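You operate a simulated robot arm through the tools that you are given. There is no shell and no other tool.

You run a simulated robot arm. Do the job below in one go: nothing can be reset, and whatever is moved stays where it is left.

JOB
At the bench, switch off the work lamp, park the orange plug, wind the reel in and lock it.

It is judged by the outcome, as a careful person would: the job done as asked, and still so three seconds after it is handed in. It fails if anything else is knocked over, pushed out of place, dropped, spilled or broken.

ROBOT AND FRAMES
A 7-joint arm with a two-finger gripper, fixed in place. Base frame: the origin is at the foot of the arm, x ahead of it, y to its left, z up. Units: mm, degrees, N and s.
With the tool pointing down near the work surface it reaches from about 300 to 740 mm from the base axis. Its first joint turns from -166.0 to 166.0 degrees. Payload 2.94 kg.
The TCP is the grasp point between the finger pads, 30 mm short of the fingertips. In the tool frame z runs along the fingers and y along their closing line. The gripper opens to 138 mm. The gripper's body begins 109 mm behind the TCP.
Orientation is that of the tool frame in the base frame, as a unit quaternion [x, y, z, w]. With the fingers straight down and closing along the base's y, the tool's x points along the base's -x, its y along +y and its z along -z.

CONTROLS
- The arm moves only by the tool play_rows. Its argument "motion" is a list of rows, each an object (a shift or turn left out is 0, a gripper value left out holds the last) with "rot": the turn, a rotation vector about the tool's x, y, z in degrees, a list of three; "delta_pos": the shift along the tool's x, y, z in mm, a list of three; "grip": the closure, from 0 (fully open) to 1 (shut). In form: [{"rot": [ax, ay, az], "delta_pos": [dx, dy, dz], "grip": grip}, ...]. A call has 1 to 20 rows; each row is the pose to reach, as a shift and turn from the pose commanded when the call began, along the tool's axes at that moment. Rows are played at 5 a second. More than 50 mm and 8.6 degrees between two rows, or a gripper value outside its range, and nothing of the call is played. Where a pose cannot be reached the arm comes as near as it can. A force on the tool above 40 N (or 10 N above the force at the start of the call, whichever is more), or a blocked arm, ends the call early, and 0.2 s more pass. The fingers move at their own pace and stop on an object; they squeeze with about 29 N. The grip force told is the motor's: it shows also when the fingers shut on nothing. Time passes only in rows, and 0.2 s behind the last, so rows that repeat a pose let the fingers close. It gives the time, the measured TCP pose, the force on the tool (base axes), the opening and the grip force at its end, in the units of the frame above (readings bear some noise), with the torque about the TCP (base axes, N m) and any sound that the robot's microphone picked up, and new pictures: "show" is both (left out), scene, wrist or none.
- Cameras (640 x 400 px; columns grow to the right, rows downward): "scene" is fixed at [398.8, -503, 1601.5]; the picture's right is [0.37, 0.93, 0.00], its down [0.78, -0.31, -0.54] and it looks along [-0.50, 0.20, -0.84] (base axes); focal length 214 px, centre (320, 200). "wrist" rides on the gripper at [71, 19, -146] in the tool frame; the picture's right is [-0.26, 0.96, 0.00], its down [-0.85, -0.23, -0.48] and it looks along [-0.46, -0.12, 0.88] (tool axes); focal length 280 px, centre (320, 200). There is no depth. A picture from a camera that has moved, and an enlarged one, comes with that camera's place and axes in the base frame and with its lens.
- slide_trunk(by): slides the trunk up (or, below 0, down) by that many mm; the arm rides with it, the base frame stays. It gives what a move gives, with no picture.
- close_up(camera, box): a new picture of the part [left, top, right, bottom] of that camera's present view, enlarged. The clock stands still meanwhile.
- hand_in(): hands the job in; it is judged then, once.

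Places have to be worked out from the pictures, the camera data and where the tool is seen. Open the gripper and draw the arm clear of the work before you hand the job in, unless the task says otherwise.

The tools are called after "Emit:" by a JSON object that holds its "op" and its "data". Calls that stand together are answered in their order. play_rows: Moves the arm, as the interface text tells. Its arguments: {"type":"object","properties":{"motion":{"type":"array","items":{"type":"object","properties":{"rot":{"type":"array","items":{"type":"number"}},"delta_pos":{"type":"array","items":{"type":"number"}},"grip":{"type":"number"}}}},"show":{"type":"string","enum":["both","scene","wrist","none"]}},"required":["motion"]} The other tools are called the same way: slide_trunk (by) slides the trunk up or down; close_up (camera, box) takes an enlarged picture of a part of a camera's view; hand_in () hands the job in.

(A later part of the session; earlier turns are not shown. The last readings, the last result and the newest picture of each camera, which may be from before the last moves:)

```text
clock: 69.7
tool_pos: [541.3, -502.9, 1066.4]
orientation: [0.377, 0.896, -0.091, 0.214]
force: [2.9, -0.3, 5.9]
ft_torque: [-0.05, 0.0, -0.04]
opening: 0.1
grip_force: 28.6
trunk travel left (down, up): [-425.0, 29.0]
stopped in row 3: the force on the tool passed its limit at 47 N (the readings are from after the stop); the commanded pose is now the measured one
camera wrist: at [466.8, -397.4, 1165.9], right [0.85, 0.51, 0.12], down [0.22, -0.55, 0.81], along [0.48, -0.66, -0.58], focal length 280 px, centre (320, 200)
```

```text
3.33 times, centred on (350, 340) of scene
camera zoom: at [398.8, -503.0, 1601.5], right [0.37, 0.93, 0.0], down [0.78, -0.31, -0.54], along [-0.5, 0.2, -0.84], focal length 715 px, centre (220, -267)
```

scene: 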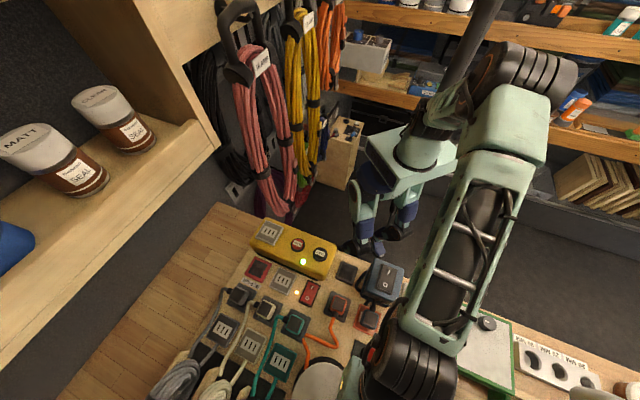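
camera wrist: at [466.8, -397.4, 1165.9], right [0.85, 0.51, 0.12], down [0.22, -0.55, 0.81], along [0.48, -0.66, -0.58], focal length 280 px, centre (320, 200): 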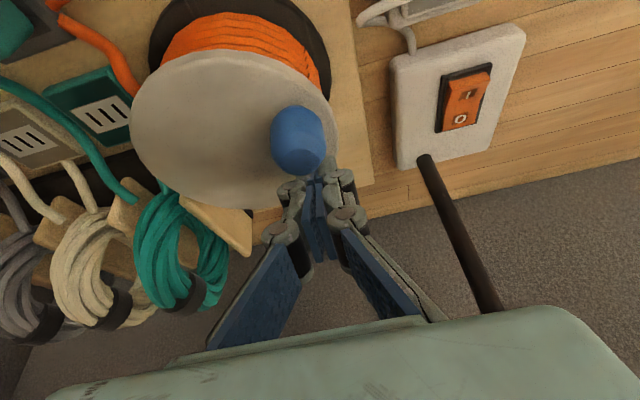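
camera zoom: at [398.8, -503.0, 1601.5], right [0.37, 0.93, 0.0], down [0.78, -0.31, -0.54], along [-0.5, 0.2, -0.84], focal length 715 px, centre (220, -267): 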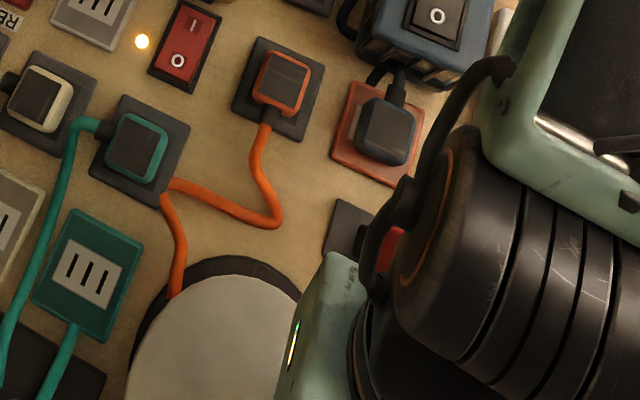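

The push stopped at 47 N on contact and the knob barely moved, so I need a gentler test. I reset the peg's tilt and height just behind the knob and read the force.

Emit:
{"op": "play_rows", "data": {"motion": [{"rot": [0, 1, 0], "delta_pos": [-2, 0, 2], "grip": 1}, {"rot": [0, 2.1, 0], "delta_pos": [-2, 0, 5], "grip": 1}, {"rot": [0, 2.1, 0], "delta_pos": [-1, 0, 9], "grip": 1}, {"rot": [0, 2.1, 0], "delta_pos": [-1, 0, 9], "grip": 1}], "show": "wrist"}}

Emit:
{"op": "close_up", "data": {"camera": "wrist", "box": [100, 0, 420, 200]}}

```text
clock: 70.7
tool_pos: [545.6, -508.1, 1057.5]
orientation: [0.378, 0.901, -0.082, 0.195]
force: [3.1, -3.3, 5.2]
ft_torque: [0.0, 0.12, 0.01]
opening: 0.0
grip_force: 27.8
trunk travel left (down, up): [-425.0, 29.0]
camera wrist: at [472.8, -404.7, 1160.7], right [0.86, 0.5, 0.11], down [0.24, -0.57, 0.78], along [0.46, -0.65, -0.61], focal length 280 px, centre (320, 200)
```

wrist: 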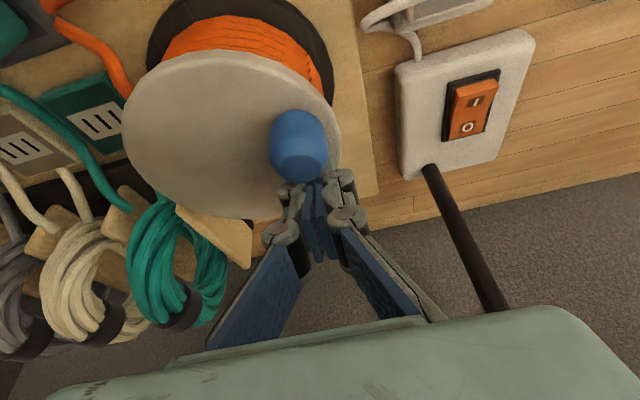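

```text
2.00 times, centred on (260, 100) of wrist
camera zoom: at [472.8, -404.7, 1160.7], right [0.86, 0.5, 0.11], down [0.24, -0.57, 0.78], along [0.46, -0.65, -0.61], focal length 561 px, centre (440, 400)
```

zoom: 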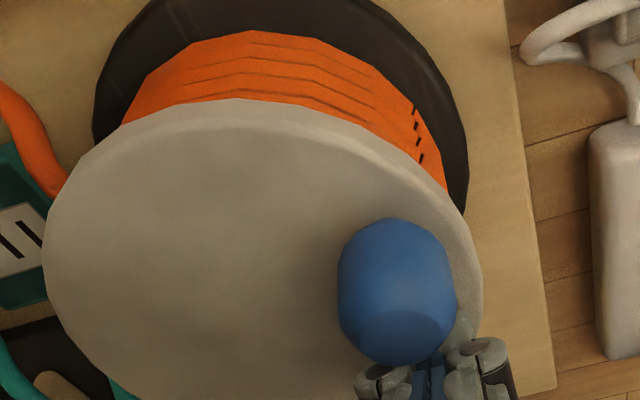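

Light contact (about 5 N) behind the knob. I push gently in 1.2 mm steps along the turning direction to see if it yields.

Emit:
{"op": "play_rows", "data": {"motion": [{"delta_pos": [1, -0.5, -0.5], "grip": 1}, {"delta_pos": [2, -0.9, -0.9], "grip": 1}, {"delta_pos": [3, -1.4, -1.4], "grip": 1}, {"delta_pos": [4, -1.9, -1.9], "grip": 1}, {"delta_pos": [4, -1.9, -1.9], "grip": 1}], "show": "wrist"}}

Emit:
{"op": "close_up", "data": {"camera": "wrist", "box": [100, 0, 420, 200]}}

```text
clock: 71.9
tool_pos: [546.2, -507.9, 1057.3]
orientation: [0.377, 0.901, -0.083, 0.198]
force: [22.3, -16.3, 5.9]
ft_torque: [0.12, -0.03, 0.1]
opening: 0.0
grip_force: 27.5
trunk travel left (down, up): [-425.0, 29.0]
camera wrist: at [472.1, -404.3, 1160.0], right [0.86, 0.51, 0.11], down [0.24, -0.57, 0.79], along [0.46, -0.65, -0.61], focal length 280 px, centre (320, 200)
```

wrist: 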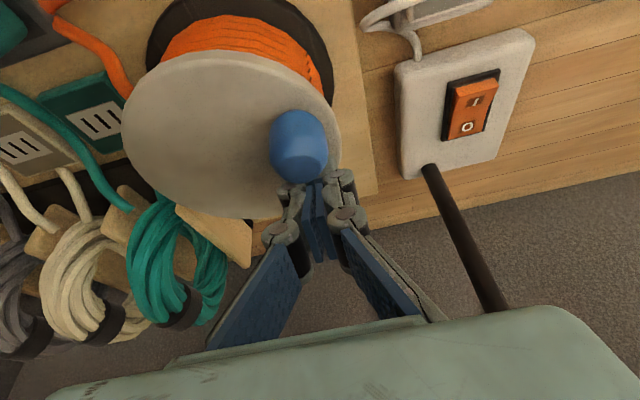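

```text
2.00 times, centred on (260, 100) of wrist
camera zoom: at [472.1, -404.3, 1160.0], right [0.86, 0.51, 0.11], down [0.24, -0.57, 0.79], along [0.46, -0.65, -0.61], focal length 561 px, centre (440, 400)
```

zoom: 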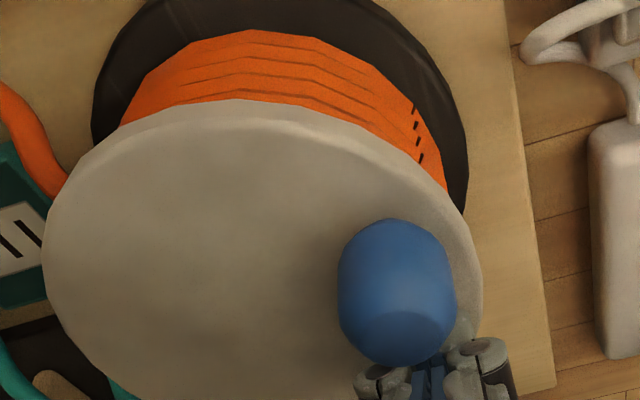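

At 27 N the knob doesn't yield this way. I'll lift over to its other side and try the opposite direction gently before deciding whether it's locked or just turns the other way.

Emit:
{"op": "play_rows", "data": {"motion": [{"delta_pos": [-8.2, 0, 3.8], "grip": 1}, {"delta_pos": [-18, 0, -18], "grip": 1}, {"delta_pos": [-30.2, 0, -43.3], "grip": 1}, {"delta_pos": [-12, -9, -52], "grip": 1}, {"delta_pos": [7, -19, -61], "grip": 1}, {"delta_pos": [26.2, -28.1, -69.6], "grip": 1}, {"delta_pos": [26.2, -28.1, -69.6], "grip": 1}, {"delta_pos": [34, -28.1, -53], "grip": 1}, {"delta_pos": [42, -28.1, -36], "grip": 1}, {"delta_pos": [48.2, -28.1, -22.5], "grip": 1}, {"delta_pos": [48.2, -28.1, -22.5], "grip": 1}]}}

Emit:
{"op": "close_up", "data": {"camera": "wrist", "box": [160, 40, 480, 240]}}

```text
clock: 74.3
tool_pos: [483.9, -488.8, 1056.9]
orientation: [0.379, 0.901, -0.082, 0.193]
force: [0.6, -0.5, -0.6]
ft_torque: [0.01, -0.04, 0.02]
opening: 0.0
grip_force: 28.0
trunk travel left (down, up): [-425.0, 29.0]
camera wrist: at [411.2, -384.5, 1161.1], right [0.86, 0.5, 0.11], down [0.24, -0.57, 0.78], along [0.46, -0.65, -0.61], focal length 280 px, centre (320, 200)
```

scene: 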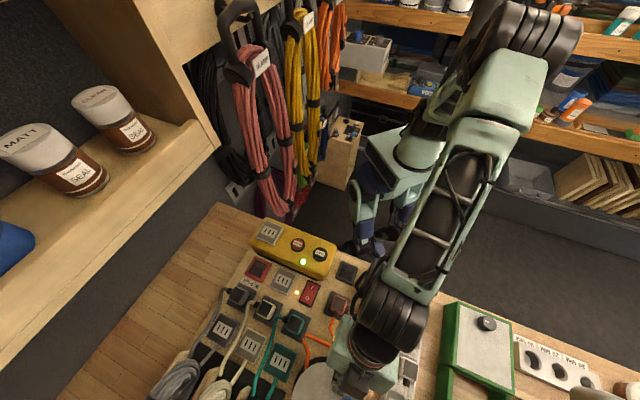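
wrist: 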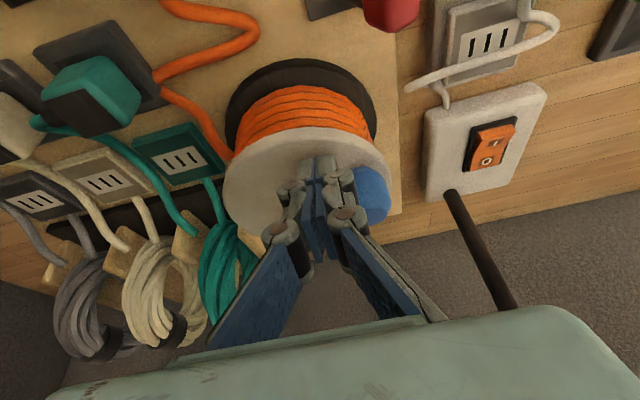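

```text
2.00 times, centred on (320, 140) of wrist
camera zoom: at [411.2, -384.5, 1161.1], right [0.86, 0.5, 0.11], down [0.24, -0.57, 0.78], along [0.46, -0.65, -0.61], focal length 561 px, centre (320, 320)
```

zoom: 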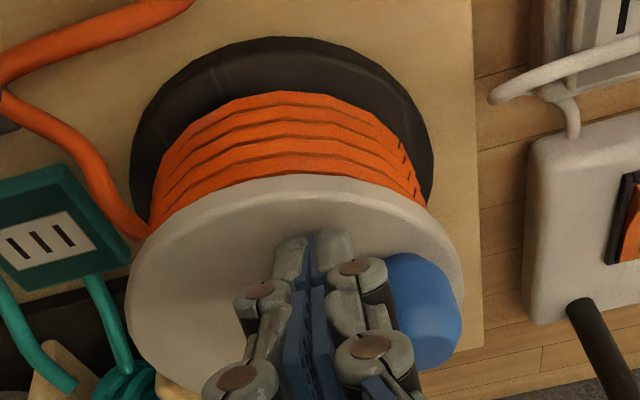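

The peg is now on the near side of the knob. I push slowly clockwise and watch.

Emit:
{"op": "play_rows", "data": {"motion": [{"delta_pos": [-1.5, 3.9, 0.7], "grip": 1}, {"delta_pos": [-2.1, 5.4, 1], "grip": 1}, {"delta_pos": [-2.8, 6.9, 1.3], "grip": 1}, {"delta_pos": [-3.5, 8.3, 1.7], "grip": 1}, {"delta_pos": [-4.4, 9.7, 2], "grip": 1}, {"delta_pos": [-5.2, 11.1, 2.4], "grip": 1}, {"delta_pos": [-5.2, 11.1, 2.4], "grip": 1}], "show": "wrist"}}

Emit:
{"op": "close_up", "data": {"camera": "wrist", "box": [160, 40, 480, 240]}}

```text
clock: 75.9
tool_pos: [487.3, -486.0, 1057.6]
orientation: [0.382, 0.9, -0.083, 0.191]
force: [-36.0, -2.0, -0.6]
ft_torque: [0.0, 0.6, -0.24]
opening: 0.1
grip_force: 27.9
trunk travel left (down, up): [-425.0, 29.0]
camera wrist: at [415.2, -382.7, 1161.6], right [0.86, 0.5, 0.1], down [0.24, -0.58, 0.78], along [0.45, -0.65, -0.61], focal length 280 px, centre (320, 200)
```

wrist: 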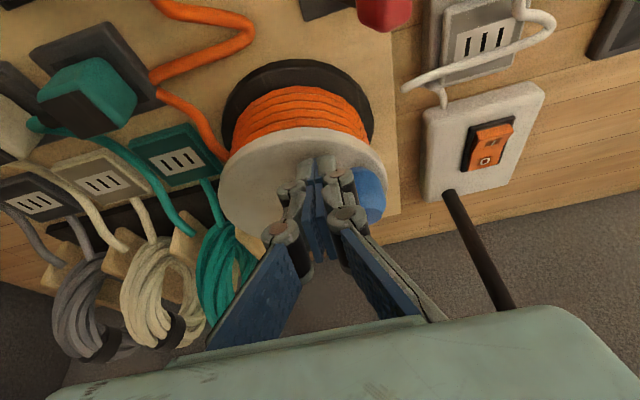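

```text
2.00 times, centred on (320, 140) of wrist
camera zoom: at [415.2, -382.7, 1161.6], right [0.86, 0.5, 0.1], down [0.24, -0.58, 0.78], along [0.45, -0.65, -0.61], focal length 561 px, centre (320, 320)
```

zoom: 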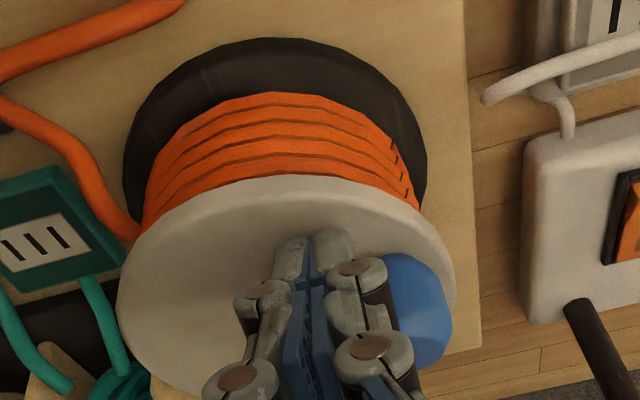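

About 36 N the other way doesn't move it either, so the reel appears to be locked now. That lever probably has to be released before winding. I back off, lift clear and go look at the lever from above with the tool upright.

Emit:
{"op": "play_rows", "data": {"motion": [{"delta_pos": [4.5, -6, -2.1], "grip": 1}, {"delta_pos": [-8.2, -6, -29.3], "grip": 1}, {"delta_pos": [-22.5, -6, -60.1], "grip": 1}, {"rot": [0, 4, 0], "delta_pos": [-13.4, 4, -66.6], "grip": 0.6}, {"rot": [0, 8, 0], "delta_pos": [-4.2, 14, -73], "grip": 0.4}, {"rot": [0, 12.5, 0], "delta_pos": [4.8, 24, -79.5], "grip": 0.4}, {"rot": [0, 17, 0], "delta_pos": [14, 34, -86], "grip": 0.4}, {"rot": [0, 21, 0], "delta_pos": [23.1, 44, -92.5], "grip": 0.4}, {"rot": [0, 25, 0], "delta_pos": [31.2, 54, -96.3], "grip": 0.4}, {"rot": [0, 25, 0], "delta_pos": [31.2, 54, -96.3], "grip": 0.4}]}}

Emit:
{"op": "close_up", "data": {"camera": "wrist", "box": [220, 80, 420, 205]}}

Emit:
{"op": "close_up", "data": {"camera": "wrist", "box": [160, 100, 400, 300]}}

```text
clock: 78.1
tool_pos: [486.4, -397.4, 1131.8]
orientation: [0.388, 0.922, 0.002, -0.005]
force: [-0.1, -0.2, -0.4]
ft_torque: [-0.03, 0.0, 0.05]
opening: 82.6
grip_force: 0.1
trunk travel left (down, up): [-425.0, 29.0]
camera wrist: at [452.3, -334.0, 1278.7], right [0.87, 0.49, 0.0], down [0.43, -0.77, 0.47], along [0.22, -0.41, -0.89], focal length 280 px, centre (320, 200)
```

scene: 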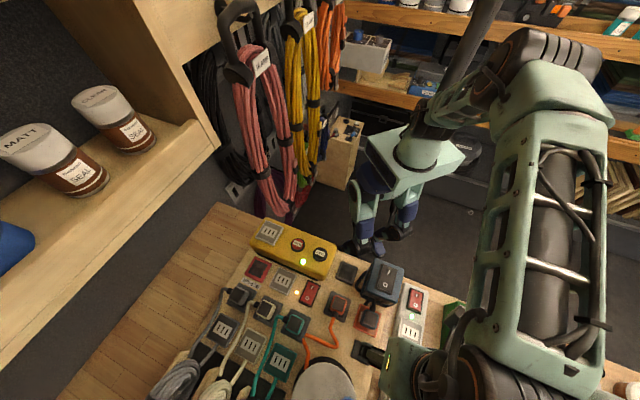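
wrist: 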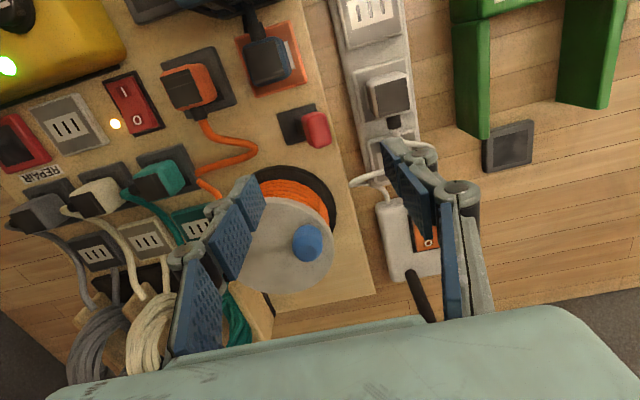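

```text
3.20 times, centred on (320, 142) of wrist
camera zoom: at [452.3, -334.0, 1278.7], right [0.87, 0.49, 0.0], down [0.43, -0.77, 0.47], along [0.22, -0.41, -0.89], focal length 897 px, centre (320, 384)
```

zoom: 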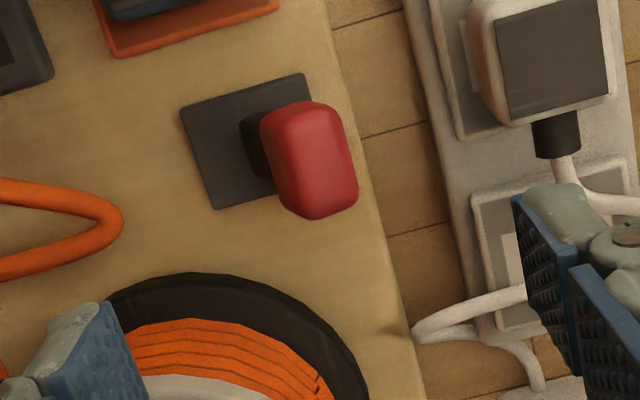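

```text
2.00 times, centred on (280, 200) of wrist
camera zoom: at [452.3, -334.0, 1278.7], right [0.87, 0.49, 0.0], down [0.43, -0.77, 0.47], along [0.22, -0.41, -0.89], focal length 561 px, centre (400, 200)
```

zoom: 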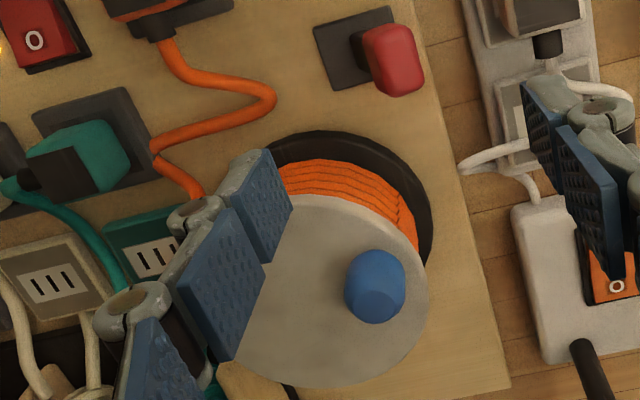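

The lever pivots at about (623,44) in board axes and leans 23 mm to the right, with the red handle at z≈983. I'll lower the open fingers (46 mm) astride the handle.

Emit:
{"op": "play_rows", "data": {"motion": [{"rot": [0, -0.3, 0], "delta_pos": [0.5, -1.8, 25], "grip": 0.667}, {"rot": [0, -0.6, 0], "delta_pos": [1, -3.6, 55], "grip": 0.667}, {"rot": [0, -0.6, 0], "delta_pos": [1, -3.6, 85], "grip": 0.667}, {"rot": [0, -0.6, 0], "delta_pos": [1, -3.6, 107], "grip": 0.667}, {"rot": [0, -0.6, 0], "delta_pos": [1, -3.6, 107], "grip": 0.667}]}}

Emit:
{"op": "close_up", "data": {"camera": "wrist", "box": [220, 80, 420, 205]}}

```text
clock: 79.3
tool_pos: [482.6, -398.4, 1023.4]
orientation: [0.387, 0.922, 0.0, -0.001]
force: [1.4, -0.3, 0.8]
ft_torque: [0.0, 0.05, 0.01]
opening: 45.9
grip_force: 0.1
trunk travel left (down, up): [-425.0, 29.0]
camera wrist: at [447.9, -333.8, 1170.5], right [0.87, 0.49, 0.0], down [0.43, -0.77, 0.47], along [0.23, -0.42, -0.88], focal length 280 px, centre (320, 200)
```

scene: 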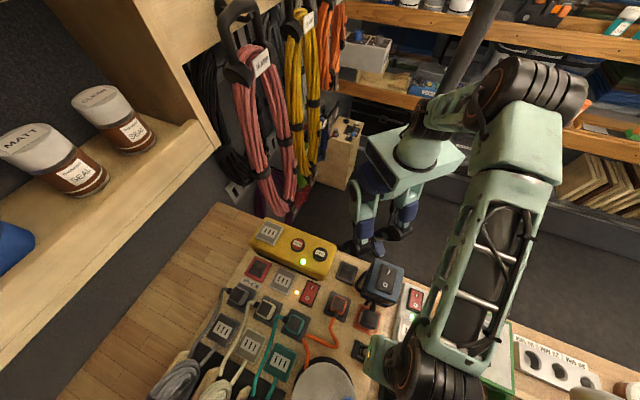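
wrist: 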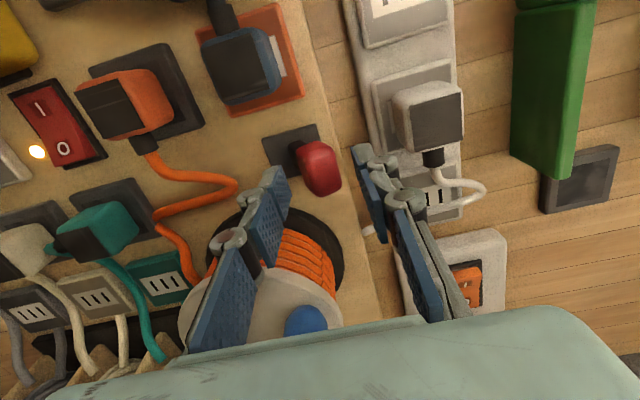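

```text
3.20 times, centred on (320, 142) of wrist
camera zoom: at [447.9, -333.8, 1170.5], right [0.87, 0.49, 0.0], down [0.43, -0.77, 0.47], along [0.23, -0.42, -0.88], focal length 897 px, centre (320, 384)
```

zoom: 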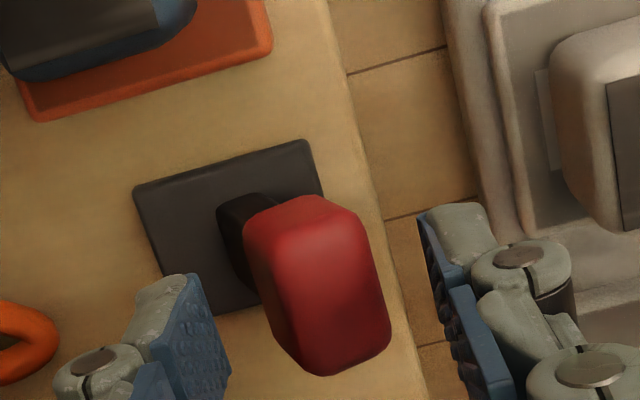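

The handle is centred between the fingers. I lower to z≈1000 and push the handle left (towards the reel side) in 5 mm steps.

Emit:
{"op": "play_rows", "data": {"motion": [{"delta_pos": [-1, 0, 12]}, {"delta_pos": [-2, 0, 23]}, {"delta_pos": [-2, -5, 23]}, {"delta_pos": [-2, -10, 23]}, {"delta_pos": [-2, -15, 23]}, {"delta_pos": [-2, -20, 23]}, {"delta_pos": [-2, -25, 23]}, {"delta_pos": [-2, -30, 23]}, {"delta_pos": [-2, -30, 23]}]}}

Emit:
{"op": "close_up", "data": {"camera": "wrist", "box": [220, 80, 420, 205]}}

```text
clock: 81.3
tool_pos: [462.1, -422.4, 1001.7]
orientation: [0.387, 0.922, 0.0, -0.002]
force: [0.7, 0.1, 0.1]
ft_torque: [0.0, 0.02, -0.02]
opening: 46.1
grip_force: 0.2
trunk travel left (down, up): [-425.0, 29.0]
camera wrist: at [427.3, -356.0, 1147.8], right [0.87, 0.49, 0.0], down [0.43, -0.77, 0.48], along [0.23, -0.42, -0.88], focal length 280 px, centre (320, 200)
```

scene: 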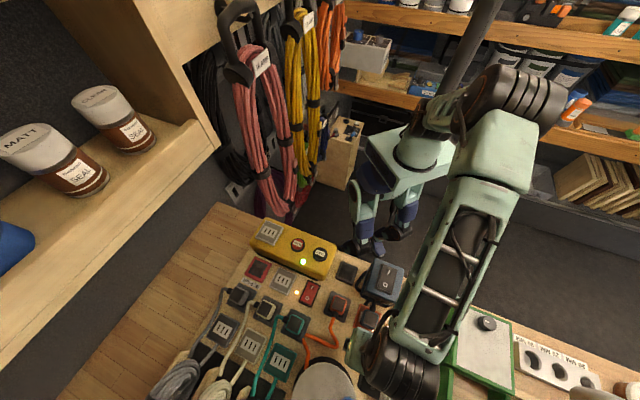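
wrist: 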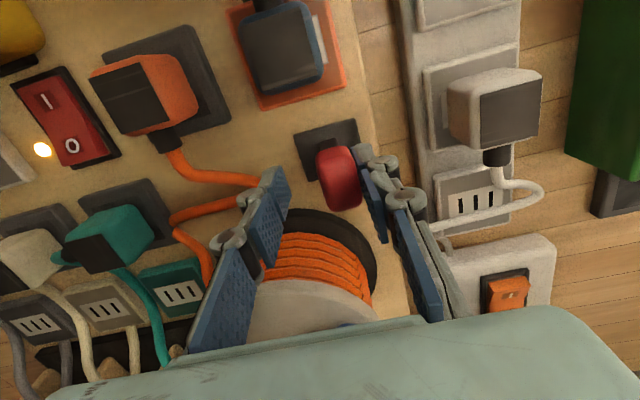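

```text
3.20 times, centred on (320, 142) of wrist
camera zoom: at [427.3, -356.0, 1147.8], right [0.87, 0.49, 0.0], down [0.43, -0.77, 0.48], along [0.23, -0.42, -0.88], focal length 897 px, centre (320, 384)
```

zoom: 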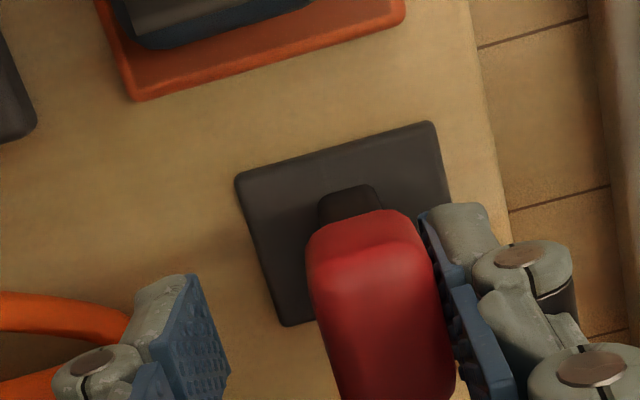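

The lever moves with almost no force and is now nearly upright. I keep pushing it over.

Emit:
{"op": "play_rows", "data": {"motion": [{"delta_pos": [0, -5, 0]}, {"delta_pos": [0, -10, 0]}, {"delta_pos": [0, -15, 0]}, {"delta_pos": [0, -20, 0]}, {"delta_pos": [0, -25, 0]}, {"delta_pos": [0, -25, 0]}], "show": "wrist"}}

Emit:
{"op": "close_up", "data": {"camera": "wrist", "box": [220, 80, 420, 205]}}

```text
clock: 82.7
tool_pos: [446.0, -436.7, 1001.7]
orientation: [0.386, 0.922, 0.001, -0.001]
force: [6.2, 5.5, 0.3]
ft_torque: [0.08, -0.17, 0.06]
opening: 51.1
grip_force: 4.0
trunk travel left (down, up): [-425.0, 29.0]
camera wrist: at [410.7, -372.3, 1148.3], right [0.87, 0.49, 0.0], down [0.43, -0.77, 0.48], along [0.23, -0.41, -0.88], focal length 280 px, centre (320, 200)
```

wrist: 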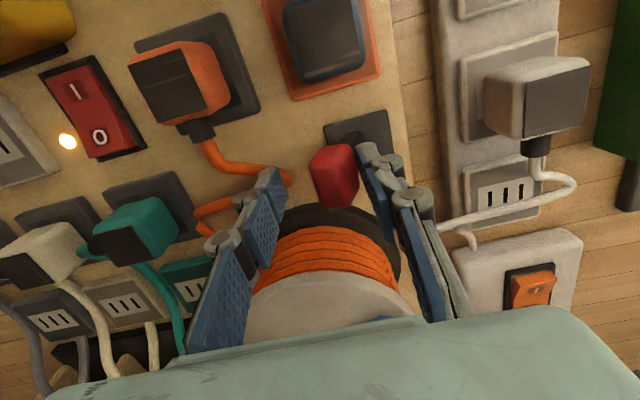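

```text
3.20 times, centred on (320, 142) of wrist
camera zoom: at [410.7, -372.3, 1148.3], right [0.87, 0.49, 0.0], down [0.43, -0.77, 0.48], along [0.23, -0.41, -0.88], focal length 897 px, centre (320, 384)
```

zoom: 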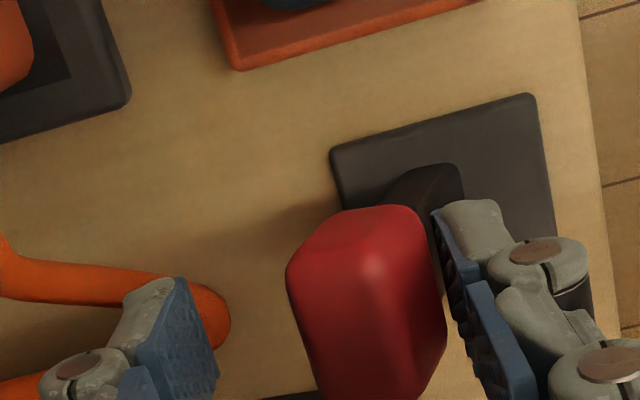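

The lever is fully over on the left stop (8 N, finger yielding). I back off and lift clear, then check that it stays there.

Emit:
{"op": "play_rows", "data": {"motion": [{"delta_pos": [0, 5, 0]}, {"delta_pos": [0, 9, -5]}, {"delta_pos": [0, 9, -25]}, {"delta_pos": [0, 9, -55]}, {"delta_pos": [0, 9, -90]}, {"delta_pos": [0, 9, -125]}, {"delta_pos": [0, 9, -125]}]}}

Emit:
{"op": "close_up", "data": {"camera": "wrist", "box": [220, 80, 420, 205]}}

```text
clock: 84.3
tool_pos: [452.2, -432.2, 1127.0]
orientation: [0.387, 0.922, 0.0, -0.002]
force: [0.4, 0.0, 0.1]
ft_torque: [-0.01, 0.0, 0.0]
opening: 45.8
grip_force: 0.0
trunk travel left (down, up): [-425.0, 29.0]
camera wrist: at [416.3, -367.2, 1272.9], right [0.87, 0.49, 0.0], down [0.43, -0.77, 0.48], along [0.23, -0.42, -0.88], focal length 280 px, centre (320, 200)
```

scene: 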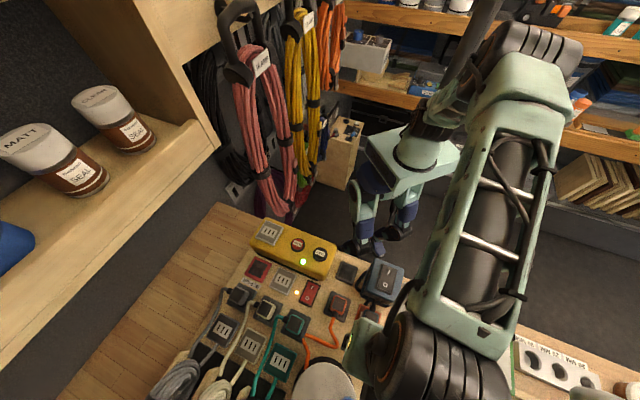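
wrist: 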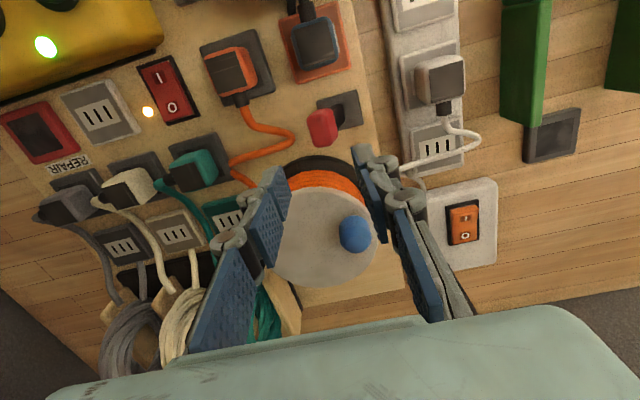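

```text
3.20 times, centred on (320, 142) of wrist
camera zoom: at [416.3, -367.2, 1272.9], right [0.87, 0.49, 0.0], down [0.43, -0.77, 0.48], along [0.23, -0.42, -0.88], focal length 897 px, centre (320, 384)
```

zoom: 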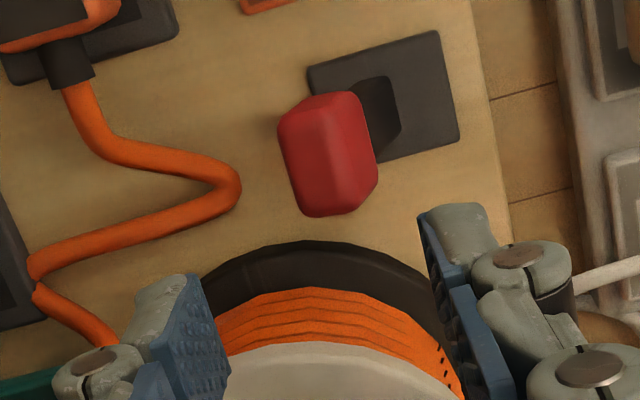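

The lever stays over. Now I'll retry the reel, going back with the shut fingers tilted 25° to above the spot behind the knob.

Emit:
{"op": "play_rows", "data": {"motion": [{"rot": [0, -4, 0], "delta_pos": [-12, 1, 1], "grip": 1}, {"rot": [0, -8, 0], "delta_pos": [-27, 2, 2], "grip": 1}, {"rot": [0, -12, 0], "delta_pos": [-43, 3.5, 3], "grip": 1}, {"rot": [0, -16, 0], "delta_pos": [-60, 5, 4], "grip": 1}, {"rot": [0, -20, 0], "delta_pos": [-78, 6.5, 5], "grip": 1}, {"rot": [0, -25, 0], "delta_pos": [-97, 8, 6.5], "grip": 1}, {"rot": [0, -25, 0], "delta_pos": [-113, 9, 8], "grip": 1}, {"rot": [0, -25, 0], "delta_pos": [-128, 10.3, 9], "grip": 1}, {"rot": [0, -25, 0], "delta_pos": [-128, 10.3, 9], "grip": 1}], "show": "wrist"}}

```text
clock: 86.3
tool_pos: [548.3, -515.0, 1117.8]
orientation: [0.379, 0.9, -0.084, 0.199]
force: [0.5, 0.3, -0.7]
ft_torque: [0.01, -0.04, 0.01]
opening: 0.0
grip_force: 28.3
trunk travel left (down, up): [-425.0, 29.0]
camera wrist: at [474.5, -411.6, 1221.1], right [0.86, 0.51, 0.11], down [0.23, -0.57, 0.79], along [0.46, -0.65, -0.6], focal length 280 px, centre (320, 200)
```

wrist: 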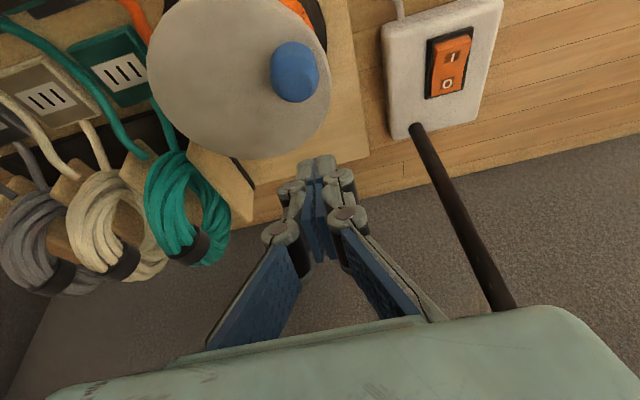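

In position. I lower behind the knob and push counter-clockwise slowly.

Emit:
{"op": "play_rows", "data": {"motion": [{"delta_pos": [8.5, 0, 18.1], "grip": 1}, {"delta_pos": [17, 0, 36.5], "grip": 1}, {"delta_pos": [25.8, 0, 55.3], "grip": 1}, {"delta_pos": [29.3, 1.6, 53.7], "grip": 1}, {"delta_pos": [31.1, 2.3, 52.8], "grip": 1}, {"delta_pos": [32.9, 2.9, 52], "grip": 1}, {"delta_pos": [34.7, 3.3, 51.2], "grip": 1}, {"delta_pos": [36.6, 3.8, 50.3], "grip": 1}, {"delta_pos": [38.5, 4.1, 49.4], "grip": 1}, {"delta_pos": [40.3, 4.3, 48.5], "grip": 1}, {"delta_pos": [42.2, 4.4, 47.7], "grip": 1}, {"delta_pos": [44.1, 4.5, 46.8], "grip": 1}]}}

Emit:
{"op": "close_up", "data": {"camera": "wrist", "box": [100, 0, 420, 200]}}

```text
clock: 88.9
tool_pos: [537.1, -499.3, 1056.8]
orientation: [0.379, 0.9, -0.085, 0.198]
force: [-0.5, -3.1, 1.1]
ft_torque: [-0.01, -0.02, 0.03]
opening: 0.0
grip_force: 28.2
trunk travel left (down, up): [-425.0, 29.0]
camera wrist: at [463.2, -394.7, 1159.5], right [0.86, 0.51, 0.11], down [0.23, -0.57, 0.79], along [0.46, -0.65, -0.6], focal length 280 px, centre (320, 200)
```

scene: 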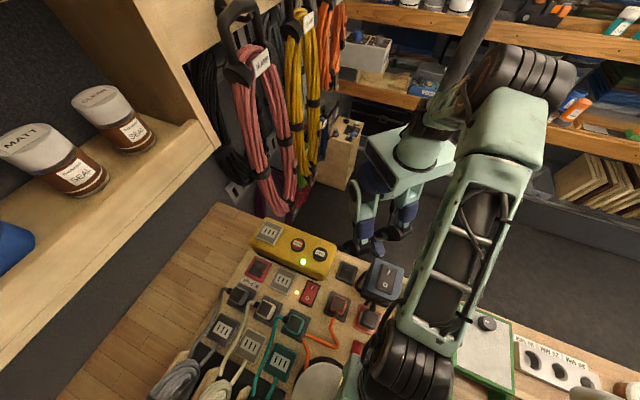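
wrist: 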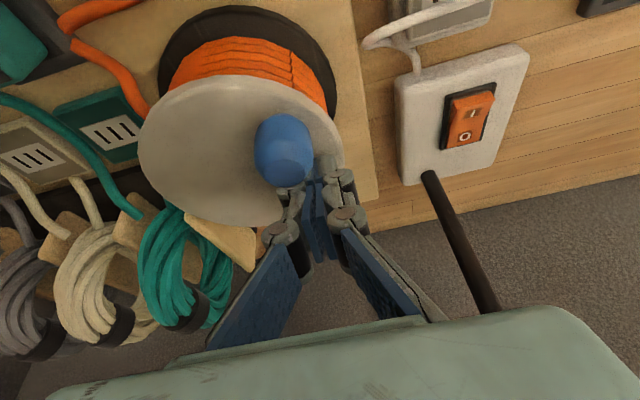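

```text
2.00 times, centred on (260, 100) of wrist
camera zoom: at [463.2, -394.7, 1159.5], right [0.86, 0.51, 0.11], down [0.23, -0.57, 0.79], along [0.46, -0.65, -0.6], focal length 561 px, centre (440, 400)
```

zoom: 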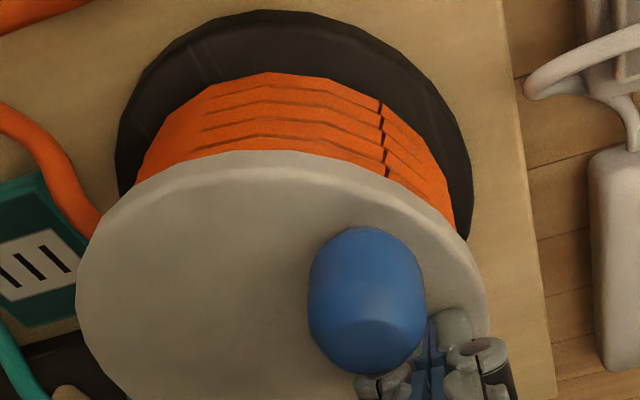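

The lever was the lock: the reel now turns freely at about 3 N. I continue counter-clockwise for half a turn and check the cable.

Emit:
{"op": "play_rows", "data": {"motion": [{"delta_pos": [11.2, -1.6, -5.2], "grip": 1}, {"delta_pos": [21.7, -6.4, -10.1], "grip": 1}, {"delta_pos": [30.6, -14, -14.3], "grip": 1}, {"delta_pos": [37.5, -23.9, -17.5], "grip": 1}, {"delta_pos": [41.8, -35.4, -19.5], "grip": 1}, {"delta_pos": [43.3, -47.8, -20.2], "grip": 1}, {"delta_pos": [41.8, -60.2, -19.5], "grip": 1}, {"delta_pos": [37.5, -71.7, -17.5], "grip": 1}, {"delta_pos": [30.6, -81.6, -14.3], "grip": 1}, {"delta_pos": [21.7, -89.2, -10.1], "grip": 1}, {"delta_pos": [11.2, -94, -5.2], "grip": 1}, {"delta_pos": [0, -95.6, 0], "grip": 1}]}}

Emit:
{"op": "close_up", "data": {"camera": "scene", "box": [270, 280, 430, 400]}}

Emit:
{"op": "close_up", "data": {"camera": "wrist", "box": [160, 0, 480, 200]}}

```text
clock: 91.5
tool_pos: [468.4, -566.4, 1056.1]
orientation: [0.378, 0.9, -0.085, 0.198]
force: [-0.3, 0.2, 1.0]
ft_torque: [0.01, -0.01, 0.01]
opening: 0.0
grip_force: 28.2
trunk travel left (down, up): [-425.0, 29.0]
camera wrist: at [394.5, -462.0, 1159.2], right [0.86, 0.51, 0.11], down [0.23, -0.57, 0.79], along [0.46, -0.65, -0.6], focal length 280 px, centre (320, 200)
```

scene: 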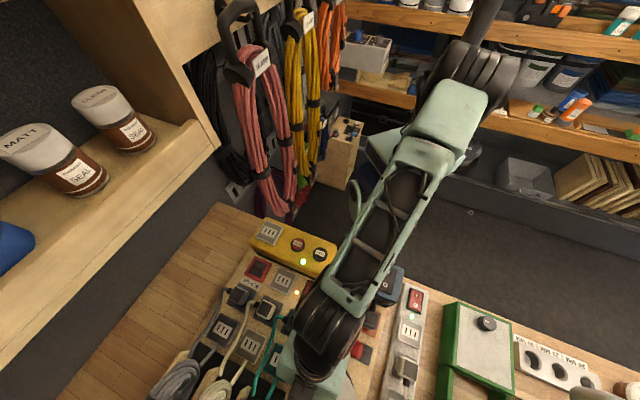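
wrist: 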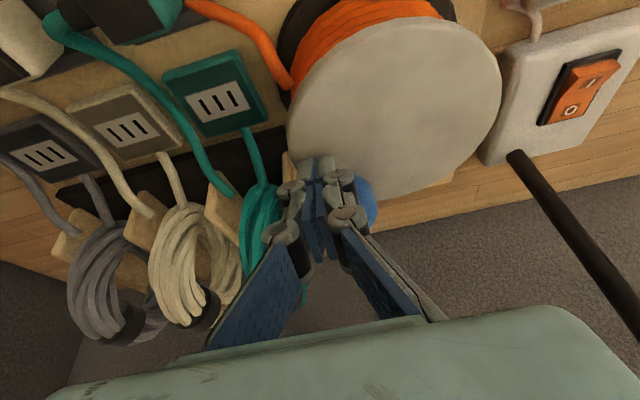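

```text
3.33 times, centred on (350, 340) of scene
camera zoom: at [398.8, -503.0, 1601.5], right [0.37, 0.93, 0.0], down [0.78, -0.31, -0.54], along [-0.5, 0.2, -0.84], focal length 715 px, centre (220, -267)
```

zoom: 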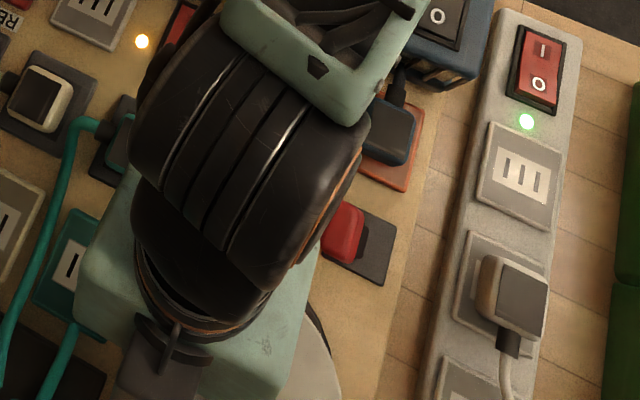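

```text
2.00 times, centred on (320, 100) of wrist
camera zoom: at [394.5, -462.0, 1159.2], right [0.86, 0.51, 0.11], down [0.23, -0.57, 0.79], along [0.46, -0.65, -0.6], focal length 561 px, centre (320, 400)
```

zoom: 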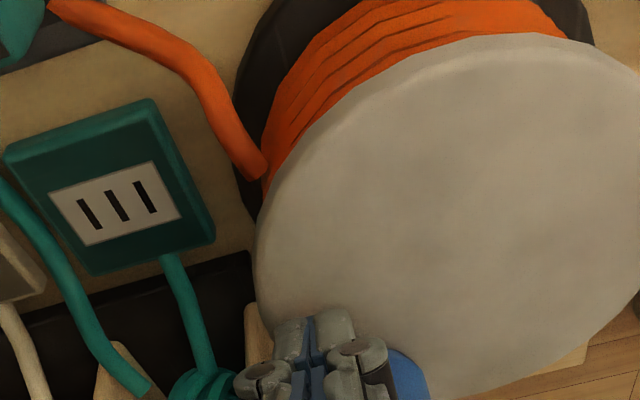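

The knob followed the peg. I complete the turn back to the starting side and look at the cable.

Emit:
{"op": "play_rows", "data": {"motion": [{"delta_pos": [-11.2, 1.6, 5.2], "grip": 1}, {"delta_pos": [-21.7, 6.4, 10.1], "grip": 1}, {"delta_pos": [-30.6, 14, 14.3], "grip": 1}, {"delta_pos": [-37.5, 23.9, 17.5], "grip": 1}, {"delta_pos": [-41.8, 35.4, 19.5], "grip": 1}, {"delta_pos": [-43.3, 47.8, 20.2], "grip": 1}, {"delta_pos": [-41.8, 60.2, 19.5], "grip": 1}, {"delta_pos": [-37.5, 71.7, 17.5], "grip": 1}, {"delta_pos": [-30.6, 81.6, 14.3], "grip": 1}, {"delta_pos": [-21.7, 89.2, 10.1], "grip": 1}, {"delta_pos": [-11.2, 94, 5.2], "grip": 1}, {"delta_pos": [0, 95.6, 0], "grip": 1}]}}

Emit:
{"op": "close_up", "data": {"camera": "scene", "box": [270, 280, 430, 400]}}

Emit:
{"op": "close_up", "data": {"camera": "wrist", "box": [60, 0, 380, 200]}}

```text
clock: 94.1
tool_pos: [536.5, -499.0, 1056.7]
orientation: [0.378, 0.9, -0.085, 0.199]
force: [0.0, -2.3, 2.6]
ft_torque: [-0.07, 0.04, 0.07]
opening: 0.0
grip_force: 28.1
trunk travel left (down, up): [-425.0, 29.0]
camera wrist: at [463.0, -394.4, 1159.2], right [0.86, 0.51, 0.11], down [0.23, -0.57, 0.79], along [0.46, -0.65, -0.6], focal length 280 px, centre (320, 200)
```

scene: 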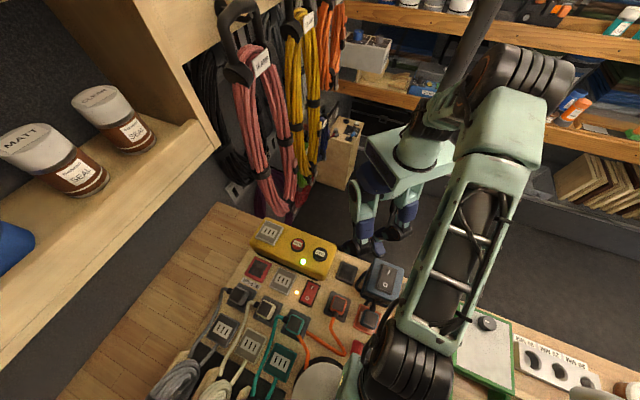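
wrist: 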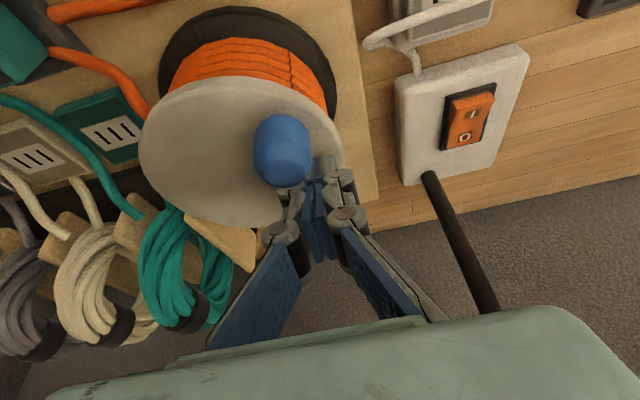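

```text
3.33 times, centred on (350, 340) of scene
camera zoom: at [398.8, -503.0, 1601.5], right [0.37, 0.93, 0.0], down [0.78, -0.31, -0.54], along [-0.5, 0.2, -0.84], focal length 715 px, centre (220, -267)
```

zoom: 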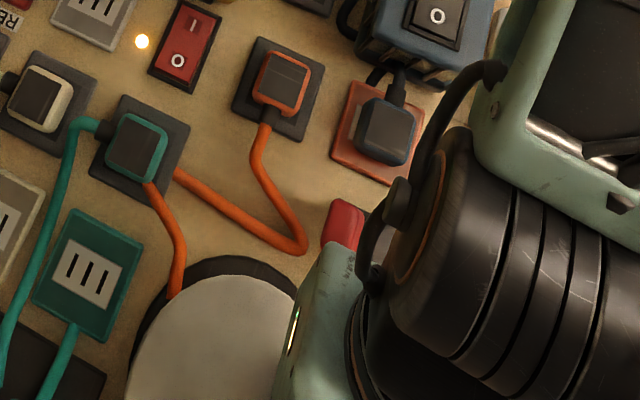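

```text
2.00 times, centred on (220, 100) of wrist
camera zoom: at [463.0, -394.4, 1159.2], right [0.86, 0.51, 0.11], down [0.23, -0.57, 0.79], along [0.46, -0.65, -0.6], focal length 561 px, centre (520, 400)
```

zoom: 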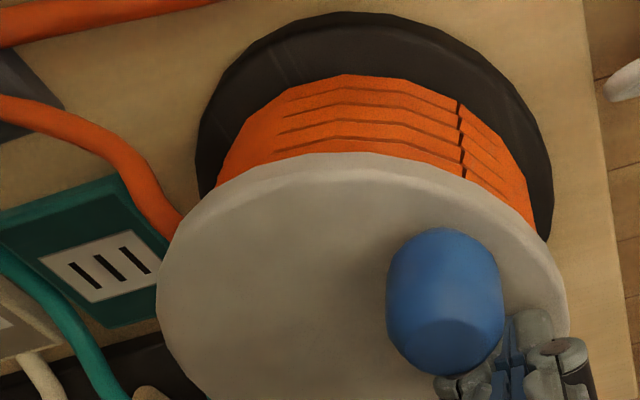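

After one counter-clockwise turn the cable loop on the board is longer, so that direction pays out. I need to wind clockwise, so I'll lift the peg over to the other side of the knob.

Emit:
{"op": "play_rows", "data": {"motion": [{"delta_pos": [-5.4, 2, 2.5], "grip": 1}, {"delta_pos": [-18.1, 2, -24.7], "grip": 1}, {"delta_pos": [-30.8, 2, -51.9], "grip": 1}, {"delta_pos": [-7.3, -23, -62.9], "grip": 1}, {"delta_pos": [17.9, -47.8, -74.6], "grip": 1}, {"delta_pos": [17.9, -47.8, -74.6], "grip": 1}, {"delta_pos": [30.6, -47.8, -47.4], "grip": 1}, {"delta_pos": [43.3, -47.8, -20.2], "grip": 1}, {"delta_pos": [43.3, -47.8, -20.2], "grip": 1}], "show": "wrist"}}

Emit:
{"op": "close_up", "data": {"camera": "wrist", "box": [160, 40, 480, 240]}}

```text
clock: 96.1
tool_pos: [469.7, -497.0, 1056.7]
orientation: [0.378, 0.9, -0.084, 0.199]
force: [0.7, -0.8, 0.6]
ft_torque: [0.0, 0.02, 0.0]
opening: 0.2
grip_force: 28.5
trunk travel left (down, up): [-425.0, 29.0]
camera wrist: at [395.6, -393.3, 1159.7], right [0.86, 0.51, 0.11], down [0.23, -0.57, 0.79], along [0.46, -0.65, -0.6], focal length 280 px, centre (320, 200)
```

wrist: 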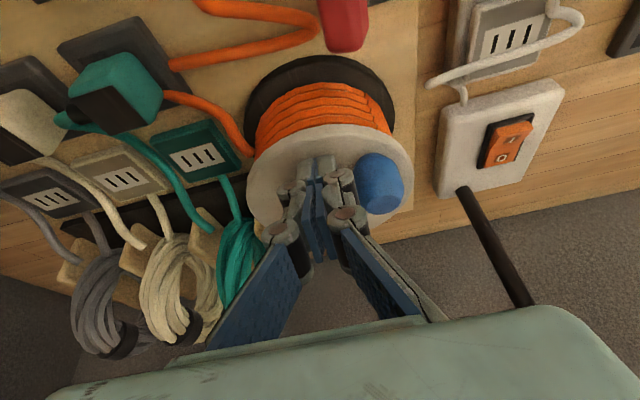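

```text
2.00 times, centred on (320, 140) of wrist
camera zoom: at [395.6, -393.3, 1159.7], right [0.86, 0.51, 0.11], down [0.23, -0.57, 0.79], along [0.46, -0.65, -0.6], focal length 561 px, centre (320, 320)
```

zoom: 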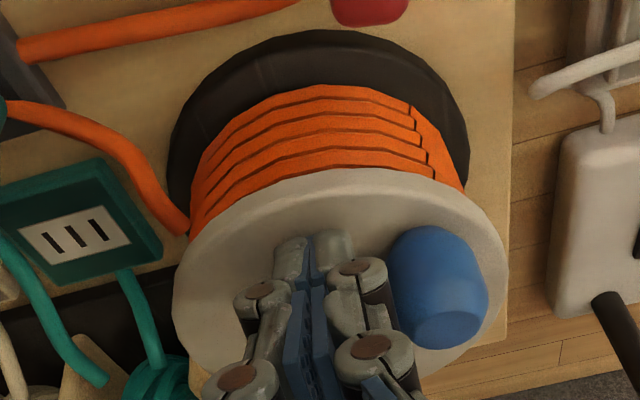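

The peg is on the near side of the knob. I wind clockwise about three quarters of a turn and watch force and cable.

Emit:
{"op": "play_rows", "data": {"motion": [{"delta_pos": [-0.7, 8.3, 0.3], "grip": 1}, {"delta_pos": [-2.6, 16.3, 1.2], "grip": 1}, {"delta_pos": [-5.8, 23.9, 2.7], "grip": 1}, {"delta_pos": [-10.1, 30.7, 4.7], "grip": 1}, {"delta_pos": [-18.5, 39.2, 8.6], "grip": 1}, {"delta_pos": [-28.5, 44.9, 13.3], "grip": 1}, {"delta_pos": [-39.5, 47.6, 18.4], "grip": 1}, {"delta_pos": [-50.8, 47.1, 23.7], "grip": 1}, {"delta_pos": [-61.6, 43.3, 28.7], "grip": 1}, {"delta_pos": [-71.2, 36.6, 33.2], "grip": 1}, {"delta_pos": [-78.8, 27.4, 36.8], "grip": 1}, {"delta_pos": [-84, 16.3, 39.2], "grip": 1}, {"delta_pos": [-86.5, 4.2, 40.3], "grip": 1}, {"delta_pos": [-86, -8.3, 40.1], "grip": 1}, {"delta_pos": [-82.6, -20.2, 38.5], "grip": 1}, {"delta_pos": [-76.5, -30.7, 35.7], "grip": 1}, {"delta_pos": [-68.2, -39.2, 31.8], "grip": 1}, {"delta_pos": [-58.1, -44.9, 27.1], "grip": 1}, {"delta_pos": [-47.1, -47.6, 22], "grip": 1}, {"delta_pos": [-43.3, -47.8, 20.2], "grip": 1}]}}

Emit:
{"op": "close_up", "data": {"camera": "wrist", "box": [100, 0, 420, 200]}}

```text
clock: 100.3
tool_pos: [468.9, -565.4, 1056.7]
orientation: [0.379, 0.9, -0.085, 0.198]
force: [3.7, 0.6, 2.0]
ft_torque: [0.03, 0.01, -0.12]
opening: 0.1
grip_force: 27.9
trunk travel left (down, up): [-425.0, 29.0]
camera wrist: at [395.5, -461.1, 1159.3], right [0.86, 0.51, 0.11], down [0.23, -0.57, 0.79], along [0.46, -0.65, -0.6], focal length 280 px, centre (320, 200)
```

scene: 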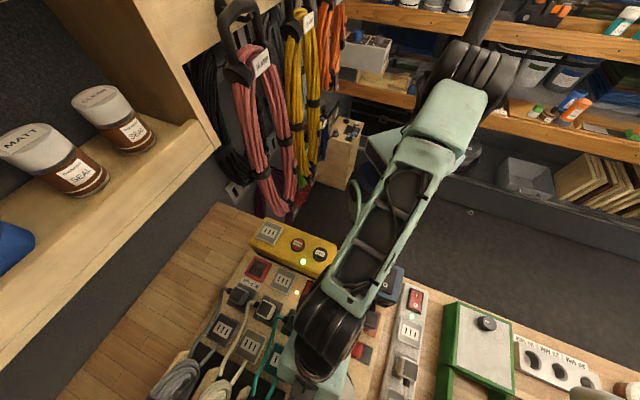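
wrist: 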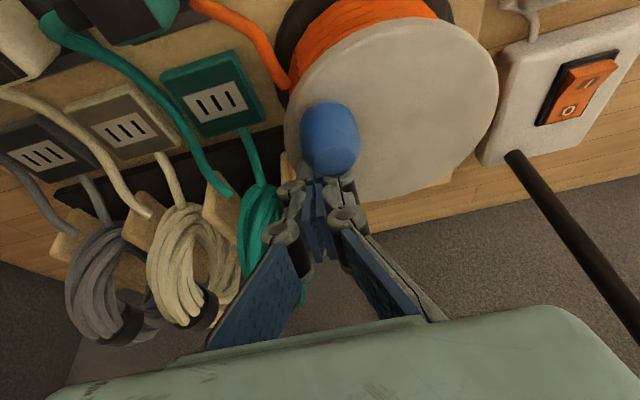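

```text
2.00 times, centred on (260, 100) of wrist
camera zoom: at [395.5, -461.1, 1159.3], right [0.86, 0.51, 0.11], down [0.23, -0.57, 0.79], along [0.46, -0.65, -0.6], focal length 561 px, centre (440, 400)
```

zoom: 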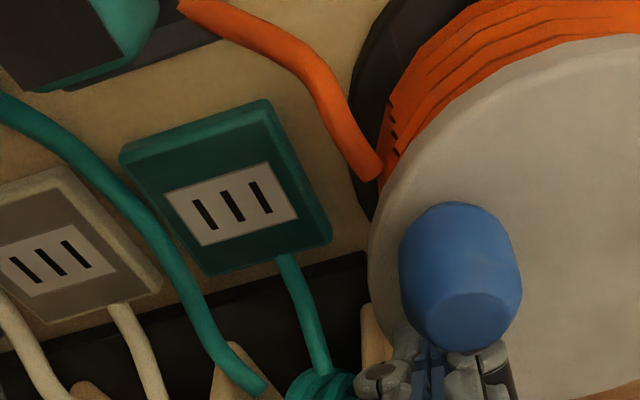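

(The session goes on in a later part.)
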